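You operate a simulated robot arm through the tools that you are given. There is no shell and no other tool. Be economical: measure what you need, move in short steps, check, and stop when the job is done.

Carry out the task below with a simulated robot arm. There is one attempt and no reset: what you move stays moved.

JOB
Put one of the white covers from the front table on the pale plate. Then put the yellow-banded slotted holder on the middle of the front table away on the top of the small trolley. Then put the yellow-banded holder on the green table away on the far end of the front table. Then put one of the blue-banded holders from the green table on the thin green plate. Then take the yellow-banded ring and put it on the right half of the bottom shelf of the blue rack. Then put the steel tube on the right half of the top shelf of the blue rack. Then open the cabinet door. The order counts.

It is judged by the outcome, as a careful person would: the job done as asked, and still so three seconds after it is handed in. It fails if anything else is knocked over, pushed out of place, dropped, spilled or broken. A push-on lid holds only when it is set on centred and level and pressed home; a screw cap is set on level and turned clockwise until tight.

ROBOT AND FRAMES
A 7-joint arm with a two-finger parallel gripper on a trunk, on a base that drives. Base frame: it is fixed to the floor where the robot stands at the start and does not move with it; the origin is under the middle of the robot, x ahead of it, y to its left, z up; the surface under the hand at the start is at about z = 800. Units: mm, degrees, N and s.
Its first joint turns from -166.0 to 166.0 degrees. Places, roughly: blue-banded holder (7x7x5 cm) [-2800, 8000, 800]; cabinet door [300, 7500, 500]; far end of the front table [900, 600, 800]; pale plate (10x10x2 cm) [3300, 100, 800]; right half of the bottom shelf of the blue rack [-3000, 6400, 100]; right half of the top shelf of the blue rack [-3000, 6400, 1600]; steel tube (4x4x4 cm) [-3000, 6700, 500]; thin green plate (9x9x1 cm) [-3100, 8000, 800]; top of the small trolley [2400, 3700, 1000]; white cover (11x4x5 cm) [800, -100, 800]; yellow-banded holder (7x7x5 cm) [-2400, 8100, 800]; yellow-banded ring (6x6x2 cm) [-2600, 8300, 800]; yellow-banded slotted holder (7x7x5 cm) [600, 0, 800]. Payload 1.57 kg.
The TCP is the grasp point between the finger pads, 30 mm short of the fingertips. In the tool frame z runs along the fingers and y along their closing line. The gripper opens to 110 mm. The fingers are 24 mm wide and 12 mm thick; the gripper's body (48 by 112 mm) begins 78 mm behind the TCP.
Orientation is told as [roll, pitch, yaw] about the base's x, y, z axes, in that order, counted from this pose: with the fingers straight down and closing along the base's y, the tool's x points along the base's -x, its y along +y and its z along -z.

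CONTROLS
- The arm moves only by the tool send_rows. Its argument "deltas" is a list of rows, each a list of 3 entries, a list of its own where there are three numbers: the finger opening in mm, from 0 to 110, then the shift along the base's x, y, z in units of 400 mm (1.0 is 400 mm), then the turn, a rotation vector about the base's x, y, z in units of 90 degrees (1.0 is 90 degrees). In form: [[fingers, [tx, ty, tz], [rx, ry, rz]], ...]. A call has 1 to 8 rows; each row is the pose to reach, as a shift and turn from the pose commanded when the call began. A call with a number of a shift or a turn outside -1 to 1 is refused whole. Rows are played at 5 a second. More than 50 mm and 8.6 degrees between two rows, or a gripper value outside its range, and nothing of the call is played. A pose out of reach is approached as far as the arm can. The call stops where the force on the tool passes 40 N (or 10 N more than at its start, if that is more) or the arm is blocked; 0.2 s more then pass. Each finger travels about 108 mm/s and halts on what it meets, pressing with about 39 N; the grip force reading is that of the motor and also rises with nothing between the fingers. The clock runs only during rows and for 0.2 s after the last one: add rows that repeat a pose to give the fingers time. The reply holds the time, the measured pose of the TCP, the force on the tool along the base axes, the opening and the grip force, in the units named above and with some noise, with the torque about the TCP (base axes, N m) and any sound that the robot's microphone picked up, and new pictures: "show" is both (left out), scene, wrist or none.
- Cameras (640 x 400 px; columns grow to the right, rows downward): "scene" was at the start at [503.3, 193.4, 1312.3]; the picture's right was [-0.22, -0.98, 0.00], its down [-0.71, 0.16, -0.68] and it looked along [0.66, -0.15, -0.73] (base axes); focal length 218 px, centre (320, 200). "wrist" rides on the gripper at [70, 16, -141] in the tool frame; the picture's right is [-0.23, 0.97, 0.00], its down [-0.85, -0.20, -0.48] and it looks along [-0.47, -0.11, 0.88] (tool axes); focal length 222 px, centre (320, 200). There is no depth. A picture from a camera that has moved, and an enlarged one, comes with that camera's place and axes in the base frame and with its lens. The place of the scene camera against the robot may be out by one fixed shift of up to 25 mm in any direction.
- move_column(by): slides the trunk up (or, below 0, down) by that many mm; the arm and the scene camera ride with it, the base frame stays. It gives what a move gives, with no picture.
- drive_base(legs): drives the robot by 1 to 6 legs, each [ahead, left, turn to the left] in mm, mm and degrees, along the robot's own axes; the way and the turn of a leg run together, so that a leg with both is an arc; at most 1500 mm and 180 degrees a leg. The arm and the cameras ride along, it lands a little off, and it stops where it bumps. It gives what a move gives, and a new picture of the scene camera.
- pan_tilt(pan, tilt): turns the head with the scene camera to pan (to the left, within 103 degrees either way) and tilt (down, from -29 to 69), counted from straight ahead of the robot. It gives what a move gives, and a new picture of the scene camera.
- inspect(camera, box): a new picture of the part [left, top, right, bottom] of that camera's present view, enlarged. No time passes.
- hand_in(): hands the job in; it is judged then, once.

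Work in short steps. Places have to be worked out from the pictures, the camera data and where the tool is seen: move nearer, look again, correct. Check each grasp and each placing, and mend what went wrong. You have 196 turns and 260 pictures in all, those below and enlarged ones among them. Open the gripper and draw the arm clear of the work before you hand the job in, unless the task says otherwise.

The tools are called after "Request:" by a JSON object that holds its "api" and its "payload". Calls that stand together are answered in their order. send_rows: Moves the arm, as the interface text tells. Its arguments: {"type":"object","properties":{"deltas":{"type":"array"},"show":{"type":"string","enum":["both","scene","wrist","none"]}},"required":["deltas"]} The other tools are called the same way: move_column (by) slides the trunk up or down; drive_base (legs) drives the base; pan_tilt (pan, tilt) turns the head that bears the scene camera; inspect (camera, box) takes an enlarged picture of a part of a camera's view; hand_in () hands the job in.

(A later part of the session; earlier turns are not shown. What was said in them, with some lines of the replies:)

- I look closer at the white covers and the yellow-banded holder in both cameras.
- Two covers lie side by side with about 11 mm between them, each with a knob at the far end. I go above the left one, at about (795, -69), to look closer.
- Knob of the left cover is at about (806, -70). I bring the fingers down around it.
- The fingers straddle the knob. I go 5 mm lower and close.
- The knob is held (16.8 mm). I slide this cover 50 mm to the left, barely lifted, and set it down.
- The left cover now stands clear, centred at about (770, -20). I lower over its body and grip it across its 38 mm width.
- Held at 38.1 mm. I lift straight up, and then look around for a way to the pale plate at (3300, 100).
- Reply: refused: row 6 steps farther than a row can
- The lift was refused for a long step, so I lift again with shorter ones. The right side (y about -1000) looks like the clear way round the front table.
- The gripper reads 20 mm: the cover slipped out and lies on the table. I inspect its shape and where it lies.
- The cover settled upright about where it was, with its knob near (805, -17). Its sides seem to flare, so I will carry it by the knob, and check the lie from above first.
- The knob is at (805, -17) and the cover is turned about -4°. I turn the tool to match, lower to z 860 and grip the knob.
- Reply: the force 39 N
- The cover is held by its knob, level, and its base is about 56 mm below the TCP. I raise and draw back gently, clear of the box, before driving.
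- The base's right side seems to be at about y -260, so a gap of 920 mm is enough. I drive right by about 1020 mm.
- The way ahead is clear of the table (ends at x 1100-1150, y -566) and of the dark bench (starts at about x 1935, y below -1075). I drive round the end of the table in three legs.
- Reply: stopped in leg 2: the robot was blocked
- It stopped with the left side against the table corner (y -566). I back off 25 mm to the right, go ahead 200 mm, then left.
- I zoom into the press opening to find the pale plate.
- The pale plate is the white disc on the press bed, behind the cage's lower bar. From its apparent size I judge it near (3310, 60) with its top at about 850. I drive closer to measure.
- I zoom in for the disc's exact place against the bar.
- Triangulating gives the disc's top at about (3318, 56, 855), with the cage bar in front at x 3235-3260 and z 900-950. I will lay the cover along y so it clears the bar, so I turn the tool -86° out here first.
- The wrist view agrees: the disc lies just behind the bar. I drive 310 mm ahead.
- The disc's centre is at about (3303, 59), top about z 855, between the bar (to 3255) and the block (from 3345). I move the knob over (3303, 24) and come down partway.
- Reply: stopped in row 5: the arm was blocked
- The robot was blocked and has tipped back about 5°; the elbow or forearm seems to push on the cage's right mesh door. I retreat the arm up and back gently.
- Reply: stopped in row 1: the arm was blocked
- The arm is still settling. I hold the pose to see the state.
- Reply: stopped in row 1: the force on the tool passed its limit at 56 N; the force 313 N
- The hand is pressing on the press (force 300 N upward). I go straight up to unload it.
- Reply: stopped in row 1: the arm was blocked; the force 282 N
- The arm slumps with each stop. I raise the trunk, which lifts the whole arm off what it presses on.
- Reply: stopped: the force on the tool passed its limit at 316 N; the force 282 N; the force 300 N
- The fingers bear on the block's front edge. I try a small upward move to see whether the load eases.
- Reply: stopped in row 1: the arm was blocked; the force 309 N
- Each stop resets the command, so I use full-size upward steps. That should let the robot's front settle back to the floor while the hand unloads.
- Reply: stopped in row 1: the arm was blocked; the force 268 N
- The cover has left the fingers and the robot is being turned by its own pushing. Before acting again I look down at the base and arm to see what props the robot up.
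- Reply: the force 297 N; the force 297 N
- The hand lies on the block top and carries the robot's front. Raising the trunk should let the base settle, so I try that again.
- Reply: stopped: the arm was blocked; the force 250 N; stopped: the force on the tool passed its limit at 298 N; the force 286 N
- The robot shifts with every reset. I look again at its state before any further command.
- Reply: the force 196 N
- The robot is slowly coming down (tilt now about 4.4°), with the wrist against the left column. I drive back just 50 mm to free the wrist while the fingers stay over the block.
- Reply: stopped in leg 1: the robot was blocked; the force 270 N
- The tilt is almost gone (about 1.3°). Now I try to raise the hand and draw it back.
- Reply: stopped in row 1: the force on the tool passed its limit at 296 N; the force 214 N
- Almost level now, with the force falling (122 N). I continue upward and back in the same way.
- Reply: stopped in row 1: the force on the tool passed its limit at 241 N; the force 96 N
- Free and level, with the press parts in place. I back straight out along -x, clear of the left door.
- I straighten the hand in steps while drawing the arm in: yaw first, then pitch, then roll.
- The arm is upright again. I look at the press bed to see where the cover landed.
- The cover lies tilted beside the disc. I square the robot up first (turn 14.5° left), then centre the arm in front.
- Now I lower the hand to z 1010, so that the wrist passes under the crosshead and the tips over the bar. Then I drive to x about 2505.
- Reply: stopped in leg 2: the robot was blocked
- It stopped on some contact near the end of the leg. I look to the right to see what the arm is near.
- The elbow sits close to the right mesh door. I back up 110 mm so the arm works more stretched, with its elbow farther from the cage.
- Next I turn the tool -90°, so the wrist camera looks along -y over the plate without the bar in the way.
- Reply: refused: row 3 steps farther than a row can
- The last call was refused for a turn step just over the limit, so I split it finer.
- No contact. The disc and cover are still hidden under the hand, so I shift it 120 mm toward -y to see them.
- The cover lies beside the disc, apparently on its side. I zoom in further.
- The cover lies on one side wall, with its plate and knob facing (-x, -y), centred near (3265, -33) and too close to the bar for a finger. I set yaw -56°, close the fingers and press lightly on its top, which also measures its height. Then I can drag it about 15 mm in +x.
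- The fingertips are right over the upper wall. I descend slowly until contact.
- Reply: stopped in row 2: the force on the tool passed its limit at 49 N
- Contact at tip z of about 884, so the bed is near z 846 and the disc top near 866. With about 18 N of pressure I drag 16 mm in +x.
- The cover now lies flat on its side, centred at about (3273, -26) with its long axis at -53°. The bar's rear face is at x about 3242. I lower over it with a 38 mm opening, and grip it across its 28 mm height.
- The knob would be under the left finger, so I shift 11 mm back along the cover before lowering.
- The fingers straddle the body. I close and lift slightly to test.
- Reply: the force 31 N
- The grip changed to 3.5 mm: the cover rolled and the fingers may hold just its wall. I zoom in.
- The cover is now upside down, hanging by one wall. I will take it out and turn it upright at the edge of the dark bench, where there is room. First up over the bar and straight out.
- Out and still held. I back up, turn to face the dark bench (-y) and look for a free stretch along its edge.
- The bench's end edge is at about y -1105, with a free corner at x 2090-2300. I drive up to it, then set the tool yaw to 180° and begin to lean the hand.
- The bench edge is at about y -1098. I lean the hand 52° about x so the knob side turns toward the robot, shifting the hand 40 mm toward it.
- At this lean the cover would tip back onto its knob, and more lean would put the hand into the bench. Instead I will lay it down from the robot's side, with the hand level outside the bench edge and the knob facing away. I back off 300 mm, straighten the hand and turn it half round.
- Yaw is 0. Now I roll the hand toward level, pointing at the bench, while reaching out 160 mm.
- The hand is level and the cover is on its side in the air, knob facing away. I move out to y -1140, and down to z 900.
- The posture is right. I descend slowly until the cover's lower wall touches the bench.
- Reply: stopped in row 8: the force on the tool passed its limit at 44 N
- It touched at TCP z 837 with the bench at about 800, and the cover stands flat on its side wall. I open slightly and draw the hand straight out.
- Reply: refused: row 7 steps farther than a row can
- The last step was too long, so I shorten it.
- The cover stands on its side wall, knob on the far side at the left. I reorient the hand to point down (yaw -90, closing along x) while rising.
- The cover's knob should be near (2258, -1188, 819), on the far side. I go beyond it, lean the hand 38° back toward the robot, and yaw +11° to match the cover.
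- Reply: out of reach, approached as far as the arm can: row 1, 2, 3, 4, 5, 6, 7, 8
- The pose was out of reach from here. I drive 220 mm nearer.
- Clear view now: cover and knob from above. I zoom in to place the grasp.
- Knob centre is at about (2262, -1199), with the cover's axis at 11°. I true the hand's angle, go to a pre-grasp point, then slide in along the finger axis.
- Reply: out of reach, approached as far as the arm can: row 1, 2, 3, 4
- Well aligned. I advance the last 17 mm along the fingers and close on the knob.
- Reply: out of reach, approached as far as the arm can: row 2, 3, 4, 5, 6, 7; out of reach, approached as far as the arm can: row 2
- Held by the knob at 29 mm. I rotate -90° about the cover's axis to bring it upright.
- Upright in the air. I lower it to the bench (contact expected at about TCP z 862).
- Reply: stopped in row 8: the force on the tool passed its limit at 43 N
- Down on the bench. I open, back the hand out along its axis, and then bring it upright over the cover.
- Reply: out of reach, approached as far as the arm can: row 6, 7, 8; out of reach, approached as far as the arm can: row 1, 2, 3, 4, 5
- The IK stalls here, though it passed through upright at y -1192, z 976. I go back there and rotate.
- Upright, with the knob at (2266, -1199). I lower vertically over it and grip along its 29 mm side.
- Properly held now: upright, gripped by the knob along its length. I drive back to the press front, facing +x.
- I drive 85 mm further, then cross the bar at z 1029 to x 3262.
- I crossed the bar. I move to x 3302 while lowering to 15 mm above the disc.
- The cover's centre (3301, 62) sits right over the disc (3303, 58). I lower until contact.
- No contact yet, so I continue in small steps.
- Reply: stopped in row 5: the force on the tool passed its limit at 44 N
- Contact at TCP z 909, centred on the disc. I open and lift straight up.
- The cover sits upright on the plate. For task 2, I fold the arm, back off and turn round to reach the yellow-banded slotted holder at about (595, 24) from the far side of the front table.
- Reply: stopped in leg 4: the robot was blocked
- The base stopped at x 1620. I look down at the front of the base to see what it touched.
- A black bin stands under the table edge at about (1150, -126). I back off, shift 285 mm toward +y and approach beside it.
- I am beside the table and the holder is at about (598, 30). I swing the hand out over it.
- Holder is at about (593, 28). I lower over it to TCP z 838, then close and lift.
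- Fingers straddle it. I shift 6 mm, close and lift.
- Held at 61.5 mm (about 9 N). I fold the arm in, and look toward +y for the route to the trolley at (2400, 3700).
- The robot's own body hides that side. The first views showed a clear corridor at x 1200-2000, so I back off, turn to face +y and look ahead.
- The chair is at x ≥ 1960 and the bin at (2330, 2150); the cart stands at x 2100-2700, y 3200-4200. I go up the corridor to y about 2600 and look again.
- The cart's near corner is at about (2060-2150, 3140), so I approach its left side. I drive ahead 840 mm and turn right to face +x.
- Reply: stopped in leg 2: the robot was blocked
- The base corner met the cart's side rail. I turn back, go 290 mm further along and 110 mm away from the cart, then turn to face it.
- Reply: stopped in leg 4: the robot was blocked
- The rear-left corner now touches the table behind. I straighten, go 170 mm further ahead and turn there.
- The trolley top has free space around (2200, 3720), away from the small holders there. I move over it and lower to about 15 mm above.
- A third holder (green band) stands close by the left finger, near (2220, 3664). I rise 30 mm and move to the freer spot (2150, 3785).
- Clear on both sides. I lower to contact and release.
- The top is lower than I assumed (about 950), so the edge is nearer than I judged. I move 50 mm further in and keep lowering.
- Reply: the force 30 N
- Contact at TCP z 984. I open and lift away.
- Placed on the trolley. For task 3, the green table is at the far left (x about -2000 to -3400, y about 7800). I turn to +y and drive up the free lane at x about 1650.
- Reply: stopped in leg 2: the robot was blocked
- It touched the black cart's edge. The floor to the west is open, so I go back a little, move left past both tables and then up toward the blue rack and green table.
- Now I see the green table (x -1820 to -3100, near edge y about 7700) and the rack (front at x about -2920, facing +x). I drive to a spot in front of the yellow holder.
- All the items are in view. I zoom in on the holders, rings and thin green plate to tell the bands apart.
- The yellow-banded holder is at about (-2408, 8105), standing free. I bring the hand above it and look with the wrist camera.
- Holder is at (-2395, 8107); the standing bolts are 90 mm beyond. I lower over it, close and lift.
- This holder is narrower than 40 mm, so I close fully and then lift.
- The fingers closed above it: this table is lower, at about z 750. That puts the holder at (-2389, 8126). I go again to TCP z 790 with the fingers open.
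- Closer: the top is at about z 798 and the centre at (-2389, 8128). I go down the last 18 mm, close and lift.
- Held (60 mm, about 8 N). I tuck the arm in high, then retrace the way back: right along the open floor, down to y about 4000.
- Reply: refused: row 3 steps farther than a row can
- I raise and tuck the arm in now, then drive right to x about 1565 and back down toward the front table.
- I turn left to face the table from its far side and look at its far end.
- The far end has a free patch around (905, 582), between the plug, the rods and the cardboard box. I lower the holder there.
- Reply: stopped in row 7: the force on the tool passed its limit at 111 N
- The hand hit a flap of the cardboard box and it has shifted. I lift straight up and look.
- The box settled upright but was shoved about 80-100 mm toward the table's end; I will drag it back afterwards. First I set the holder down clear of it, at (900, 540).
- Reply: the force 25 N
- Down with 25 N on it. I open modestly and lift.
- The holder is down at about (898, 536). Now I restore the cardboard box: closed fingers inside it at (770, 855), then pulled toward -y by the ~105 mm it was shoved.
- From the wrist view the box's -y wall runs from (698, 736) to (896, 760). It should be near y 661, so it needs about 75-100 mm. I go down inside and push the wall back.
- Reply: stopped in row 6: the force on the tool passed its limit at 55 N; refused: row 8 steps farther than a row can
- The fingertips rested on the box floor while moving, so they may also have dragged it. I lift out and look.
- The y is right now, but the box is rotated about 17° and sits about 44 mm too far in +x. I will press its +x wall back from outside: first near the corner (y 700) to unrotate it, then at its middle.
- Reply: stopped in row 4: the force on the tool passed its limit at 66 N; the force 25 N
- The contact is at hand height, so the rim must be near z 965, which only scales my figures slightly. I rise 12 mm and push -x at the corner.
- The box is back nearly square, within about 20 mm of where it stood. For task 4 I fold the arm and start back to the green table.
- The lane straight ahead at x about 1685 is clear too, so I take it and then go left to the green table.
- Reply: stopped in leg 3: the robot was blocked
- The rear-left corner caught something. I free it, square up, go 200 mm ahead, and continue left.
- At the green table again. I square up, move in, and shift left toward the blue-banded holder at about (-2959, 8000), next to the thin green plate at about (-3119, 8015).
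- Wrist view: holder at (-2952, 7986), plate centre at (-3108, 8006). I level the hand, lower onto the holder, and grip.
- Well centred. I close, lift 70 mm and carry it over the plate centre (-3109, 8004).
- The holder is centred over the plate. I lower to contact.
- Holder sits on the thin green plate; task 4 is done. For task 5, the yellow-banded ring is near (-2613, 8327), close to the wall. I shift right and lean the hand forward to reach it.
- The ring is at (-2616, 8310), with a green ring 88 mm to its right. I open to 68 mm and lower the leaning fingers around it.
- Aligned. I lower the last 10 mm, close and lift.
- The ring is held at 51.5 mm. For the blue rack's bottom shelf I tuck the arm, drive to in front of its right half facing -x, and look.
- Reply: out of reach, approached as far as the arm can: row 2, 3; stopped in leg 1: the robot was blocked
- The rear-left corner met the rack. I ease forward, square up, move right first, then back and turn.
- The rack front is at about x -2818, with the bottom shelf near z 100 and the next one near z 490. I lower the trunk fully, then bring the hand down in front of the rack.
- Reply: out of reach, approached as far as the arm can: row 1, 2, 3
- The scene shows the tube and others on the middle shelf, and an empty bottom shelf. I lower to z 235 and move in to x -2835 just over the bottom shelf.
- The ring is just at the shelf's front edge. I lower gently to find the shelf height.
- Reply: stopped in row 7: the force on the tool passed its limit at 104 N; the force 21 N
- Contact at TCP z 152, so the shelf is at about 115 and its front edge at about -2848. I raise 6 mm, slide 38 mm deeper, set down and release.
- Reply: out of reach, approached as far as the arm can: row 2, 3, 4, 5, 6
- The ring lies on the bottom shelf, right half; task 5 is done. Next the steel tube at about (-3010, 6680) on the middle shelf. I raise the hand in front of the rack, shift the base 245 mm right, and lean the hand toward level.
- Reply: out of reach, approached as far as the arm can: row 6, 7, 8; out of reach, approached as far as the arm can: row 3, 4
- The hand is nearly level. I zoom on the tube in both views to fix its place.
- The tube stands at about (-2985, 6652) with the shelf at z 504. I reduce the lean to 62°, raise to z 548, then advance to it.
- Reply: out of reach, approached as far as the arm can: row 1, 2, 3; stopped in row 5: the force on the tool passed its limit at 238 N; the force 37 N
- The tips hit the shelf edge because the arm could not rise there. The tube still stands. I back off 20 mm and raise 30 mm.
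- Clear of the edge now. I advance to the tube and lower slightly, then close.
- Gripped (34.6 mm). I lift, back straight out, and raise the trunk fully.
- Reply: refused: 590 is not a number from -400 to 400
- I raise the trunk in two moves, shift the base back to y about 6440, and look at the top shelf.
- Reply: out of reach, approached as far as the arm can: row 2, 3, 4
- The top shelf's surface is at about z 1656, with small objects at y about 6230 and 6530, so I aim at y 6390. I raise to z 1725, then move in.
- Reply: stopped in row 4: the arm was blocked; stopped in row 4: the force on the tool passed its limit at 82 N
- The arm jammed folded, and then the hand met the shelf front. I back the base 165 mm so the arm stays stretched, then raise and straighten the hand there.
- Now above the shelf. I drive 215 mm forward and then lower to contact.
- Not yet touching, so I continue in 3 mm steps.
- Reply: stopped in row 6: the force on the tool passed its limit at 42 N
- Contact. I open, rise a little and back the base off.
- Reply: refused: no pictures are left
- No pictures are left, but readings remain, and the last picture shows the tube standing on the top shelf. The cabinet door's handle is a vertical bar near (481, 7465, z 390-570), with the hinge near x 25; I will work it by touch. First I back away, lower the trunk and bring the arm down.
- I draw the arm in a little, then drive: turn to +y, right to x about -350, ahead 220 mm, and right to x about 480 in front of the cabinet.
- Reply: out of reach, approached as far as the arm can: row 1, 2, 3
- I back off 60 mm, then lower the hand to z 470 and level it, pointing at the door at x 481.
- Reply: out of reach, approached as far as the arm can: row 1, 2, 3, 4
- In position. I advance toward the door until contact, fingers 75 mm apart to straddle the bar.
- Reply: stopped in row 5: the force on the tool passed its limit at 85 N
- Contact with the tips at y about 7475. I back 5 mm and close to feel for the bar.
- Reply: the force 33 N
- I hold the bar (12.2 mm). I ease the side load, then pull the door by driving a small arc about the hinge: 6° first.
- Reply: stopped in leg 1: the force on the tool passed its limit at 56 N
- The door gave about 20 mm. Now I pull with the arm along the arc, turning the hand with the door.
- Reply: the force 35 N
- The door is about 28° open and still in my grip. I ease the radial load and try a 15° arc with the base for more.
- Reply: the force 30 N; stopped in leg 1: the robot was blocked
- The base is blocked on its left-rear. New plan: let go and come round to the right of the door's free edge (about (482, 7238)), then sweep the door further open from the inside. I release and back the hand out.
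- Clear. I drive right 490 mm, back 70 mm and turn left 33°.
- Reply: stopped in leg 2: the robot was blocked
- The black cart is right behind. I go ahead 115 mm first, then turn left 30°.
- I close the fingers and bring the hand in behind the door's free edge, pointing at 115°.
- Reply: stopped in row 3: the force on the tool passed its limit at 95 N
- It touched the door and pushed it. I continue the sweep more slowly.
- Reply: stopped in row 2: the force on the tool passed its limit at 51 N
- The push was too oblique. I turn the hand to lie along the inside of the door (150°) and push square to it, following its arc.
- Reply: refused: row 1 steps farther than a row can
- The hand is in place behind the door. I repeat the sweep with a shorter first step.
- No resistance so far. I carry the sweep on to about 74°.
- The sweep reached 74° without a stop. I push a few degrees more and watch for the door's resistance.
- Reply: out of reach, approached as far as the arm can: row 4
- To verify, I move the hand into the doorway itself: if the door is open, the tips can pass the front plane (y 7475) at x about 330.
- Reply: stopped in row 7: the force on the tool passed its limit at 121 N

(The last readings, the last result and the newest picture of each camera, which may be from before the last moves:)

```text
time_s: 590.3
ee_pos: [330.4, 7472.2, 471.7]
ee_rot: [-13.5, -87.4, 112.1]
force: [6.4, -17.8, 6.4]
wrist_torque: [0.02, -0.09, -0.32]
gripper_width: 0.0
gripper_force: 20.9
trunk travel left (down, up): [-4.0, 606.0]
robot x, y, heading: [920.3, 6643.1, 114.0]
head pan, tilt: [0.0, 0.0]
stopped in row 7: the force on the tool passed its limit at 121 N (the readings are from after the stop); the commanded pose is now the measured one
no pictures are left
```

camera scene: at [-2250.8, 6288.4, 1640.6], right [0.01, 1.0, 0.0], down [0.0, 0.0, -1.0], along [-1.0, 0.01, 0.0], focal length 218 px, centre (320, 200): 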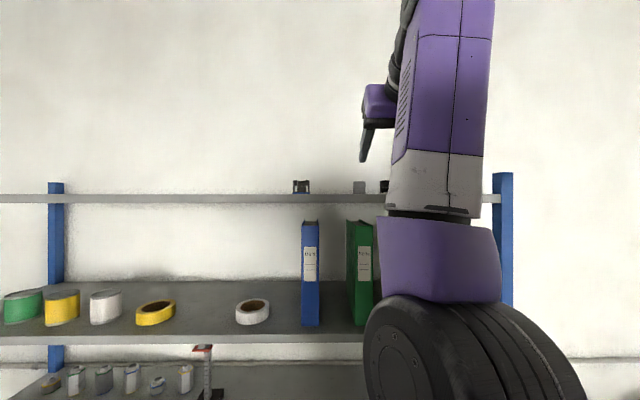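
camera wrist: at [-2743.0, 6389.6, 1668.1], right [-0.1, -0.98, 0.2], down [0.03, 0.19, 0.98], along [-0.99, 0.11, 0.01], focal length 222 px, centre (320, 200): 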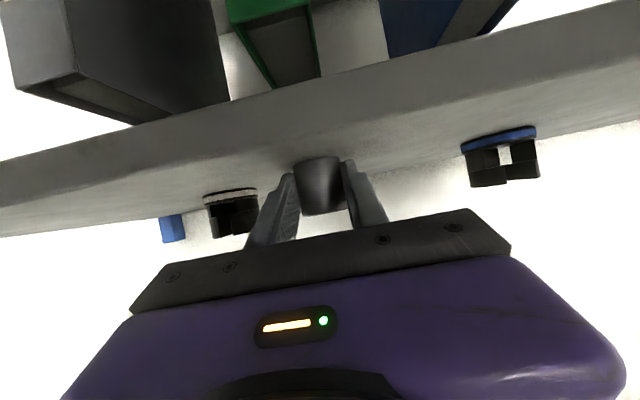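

The tips passed to y 7502, 27 mm beyond the closed door's face (7475), so the doorway is clear and the door is open. I draw the arm back, away from the cabinet, and open the gripper.

Request:
{"api": "send_rows", "payload": {"deltas": [[0, [0.03, -0.1, 0], [0, 0, 0]], [0, [0.07, -0.21, 0], [0, 0, 0]], [0, [0.12, -0.32, 0], [0, 0, 0]], [20, [0.18, -0.42, 0], [0, 0, 0]], [40, [0.25, -0.52, 0], [0, 0, 0]], [60, [0.33, -0.61, 0], [0, 0, 0]], [60, [0.42, -0.69, 0.03], [0, 0, 0]], [60, [0.5, -0.77, 0.06], [0, 0, 0]]], "show": "none"}}

Request:
{"api": "drive_base", "payload": {"legs": [[0, -250, 0]]}}

```text
time_s: 592.1
ee_pos: [534.5, 7164.1, 496.8]
ee_rot: [-13.5, -87.3, 112.0]
force: [0.2, 0.1, -0.8]
wrist_torque: [0.02, 0.02, -0.01]
gripper_width: 59.6
gripper_force: 0.0
trunk travel left (down, up): [-4.0, 606.0]
robot x, y, heading: [924.8, 6644.2, 114.1]
head pan, tilt: [0.0, 0.0]
no pictures are left
```

```text
time_s: 593.9
ee_pos: [761.9, 7266.3, 496.4]
ee_rot: [-13.1, -87.4, 111.9]
force: [-0.6, 0.5, -0.8]
wrist_torque: [-0.02, 0.01, 0.03]
gripper_width: 59.7
gripper_force: 0.0
trunk travel left (down, up): [-4.0, 606.0]
robot x, y, heading: [1154.7, 6744.7, 114.6]
head pan, tilt: [0.0, 0.0]
```

The hand is clear with the gripper open. I hand the job in.

Request:
{"api": "hand_in", "payload": {}}

```text
The job is handed in.
```

I handed the job in with all seven steps done in order, but two things went wrong along the way. I also could not see the door at the end, because the pictures had run out.

| Step | Result | Checked by |
|---|---|---|
| White cover on the pale plate | Upright and centred | Picture |
| Slotted holder on the small trolley | Placed clear of the holders already there | Picture |
| Yellow-banded holder on the far end of the front table | Set down at about (898, 536) | Picture |
| Blue-banded holder on the thin green plate | Centred on the plate | Picture |
| Yellow-banded ring on the bottom shelf, right half | Lying flat | Picture |
| Steel tube on the top shelf, right half | Standing at about y 6390 | Last picture taken |
| Cabinet door | Open, probably past 70° | Touch only |

- **Press:** on the first try at placing the cover, the robot jammed in the press and tipped back about 5°. It pressed on the press with about 300 N, and the cover was dropped there. I recovered and placed the cover properly. The press showed no visible change afterwards.
- **Cardboard box on the front table:** the hand knocked it about 80–100 mm out of place. I pushed it back to within about 20 mm, turned by about 5°.
- **Other bumps:** the base touched the front table, a bin, the trolley, the green table, the black cart and the rack. The hand hit the rack's middle and top shelf edges. I saw nothing fall or shift in the pictures I had, but did not check each one.
- **Door:** I pulled it about 28° open by the handle, then swept it on from the inside. After that the fingertips passed 27 mm beyond where the closed door's face had been, so the doorway is clear.
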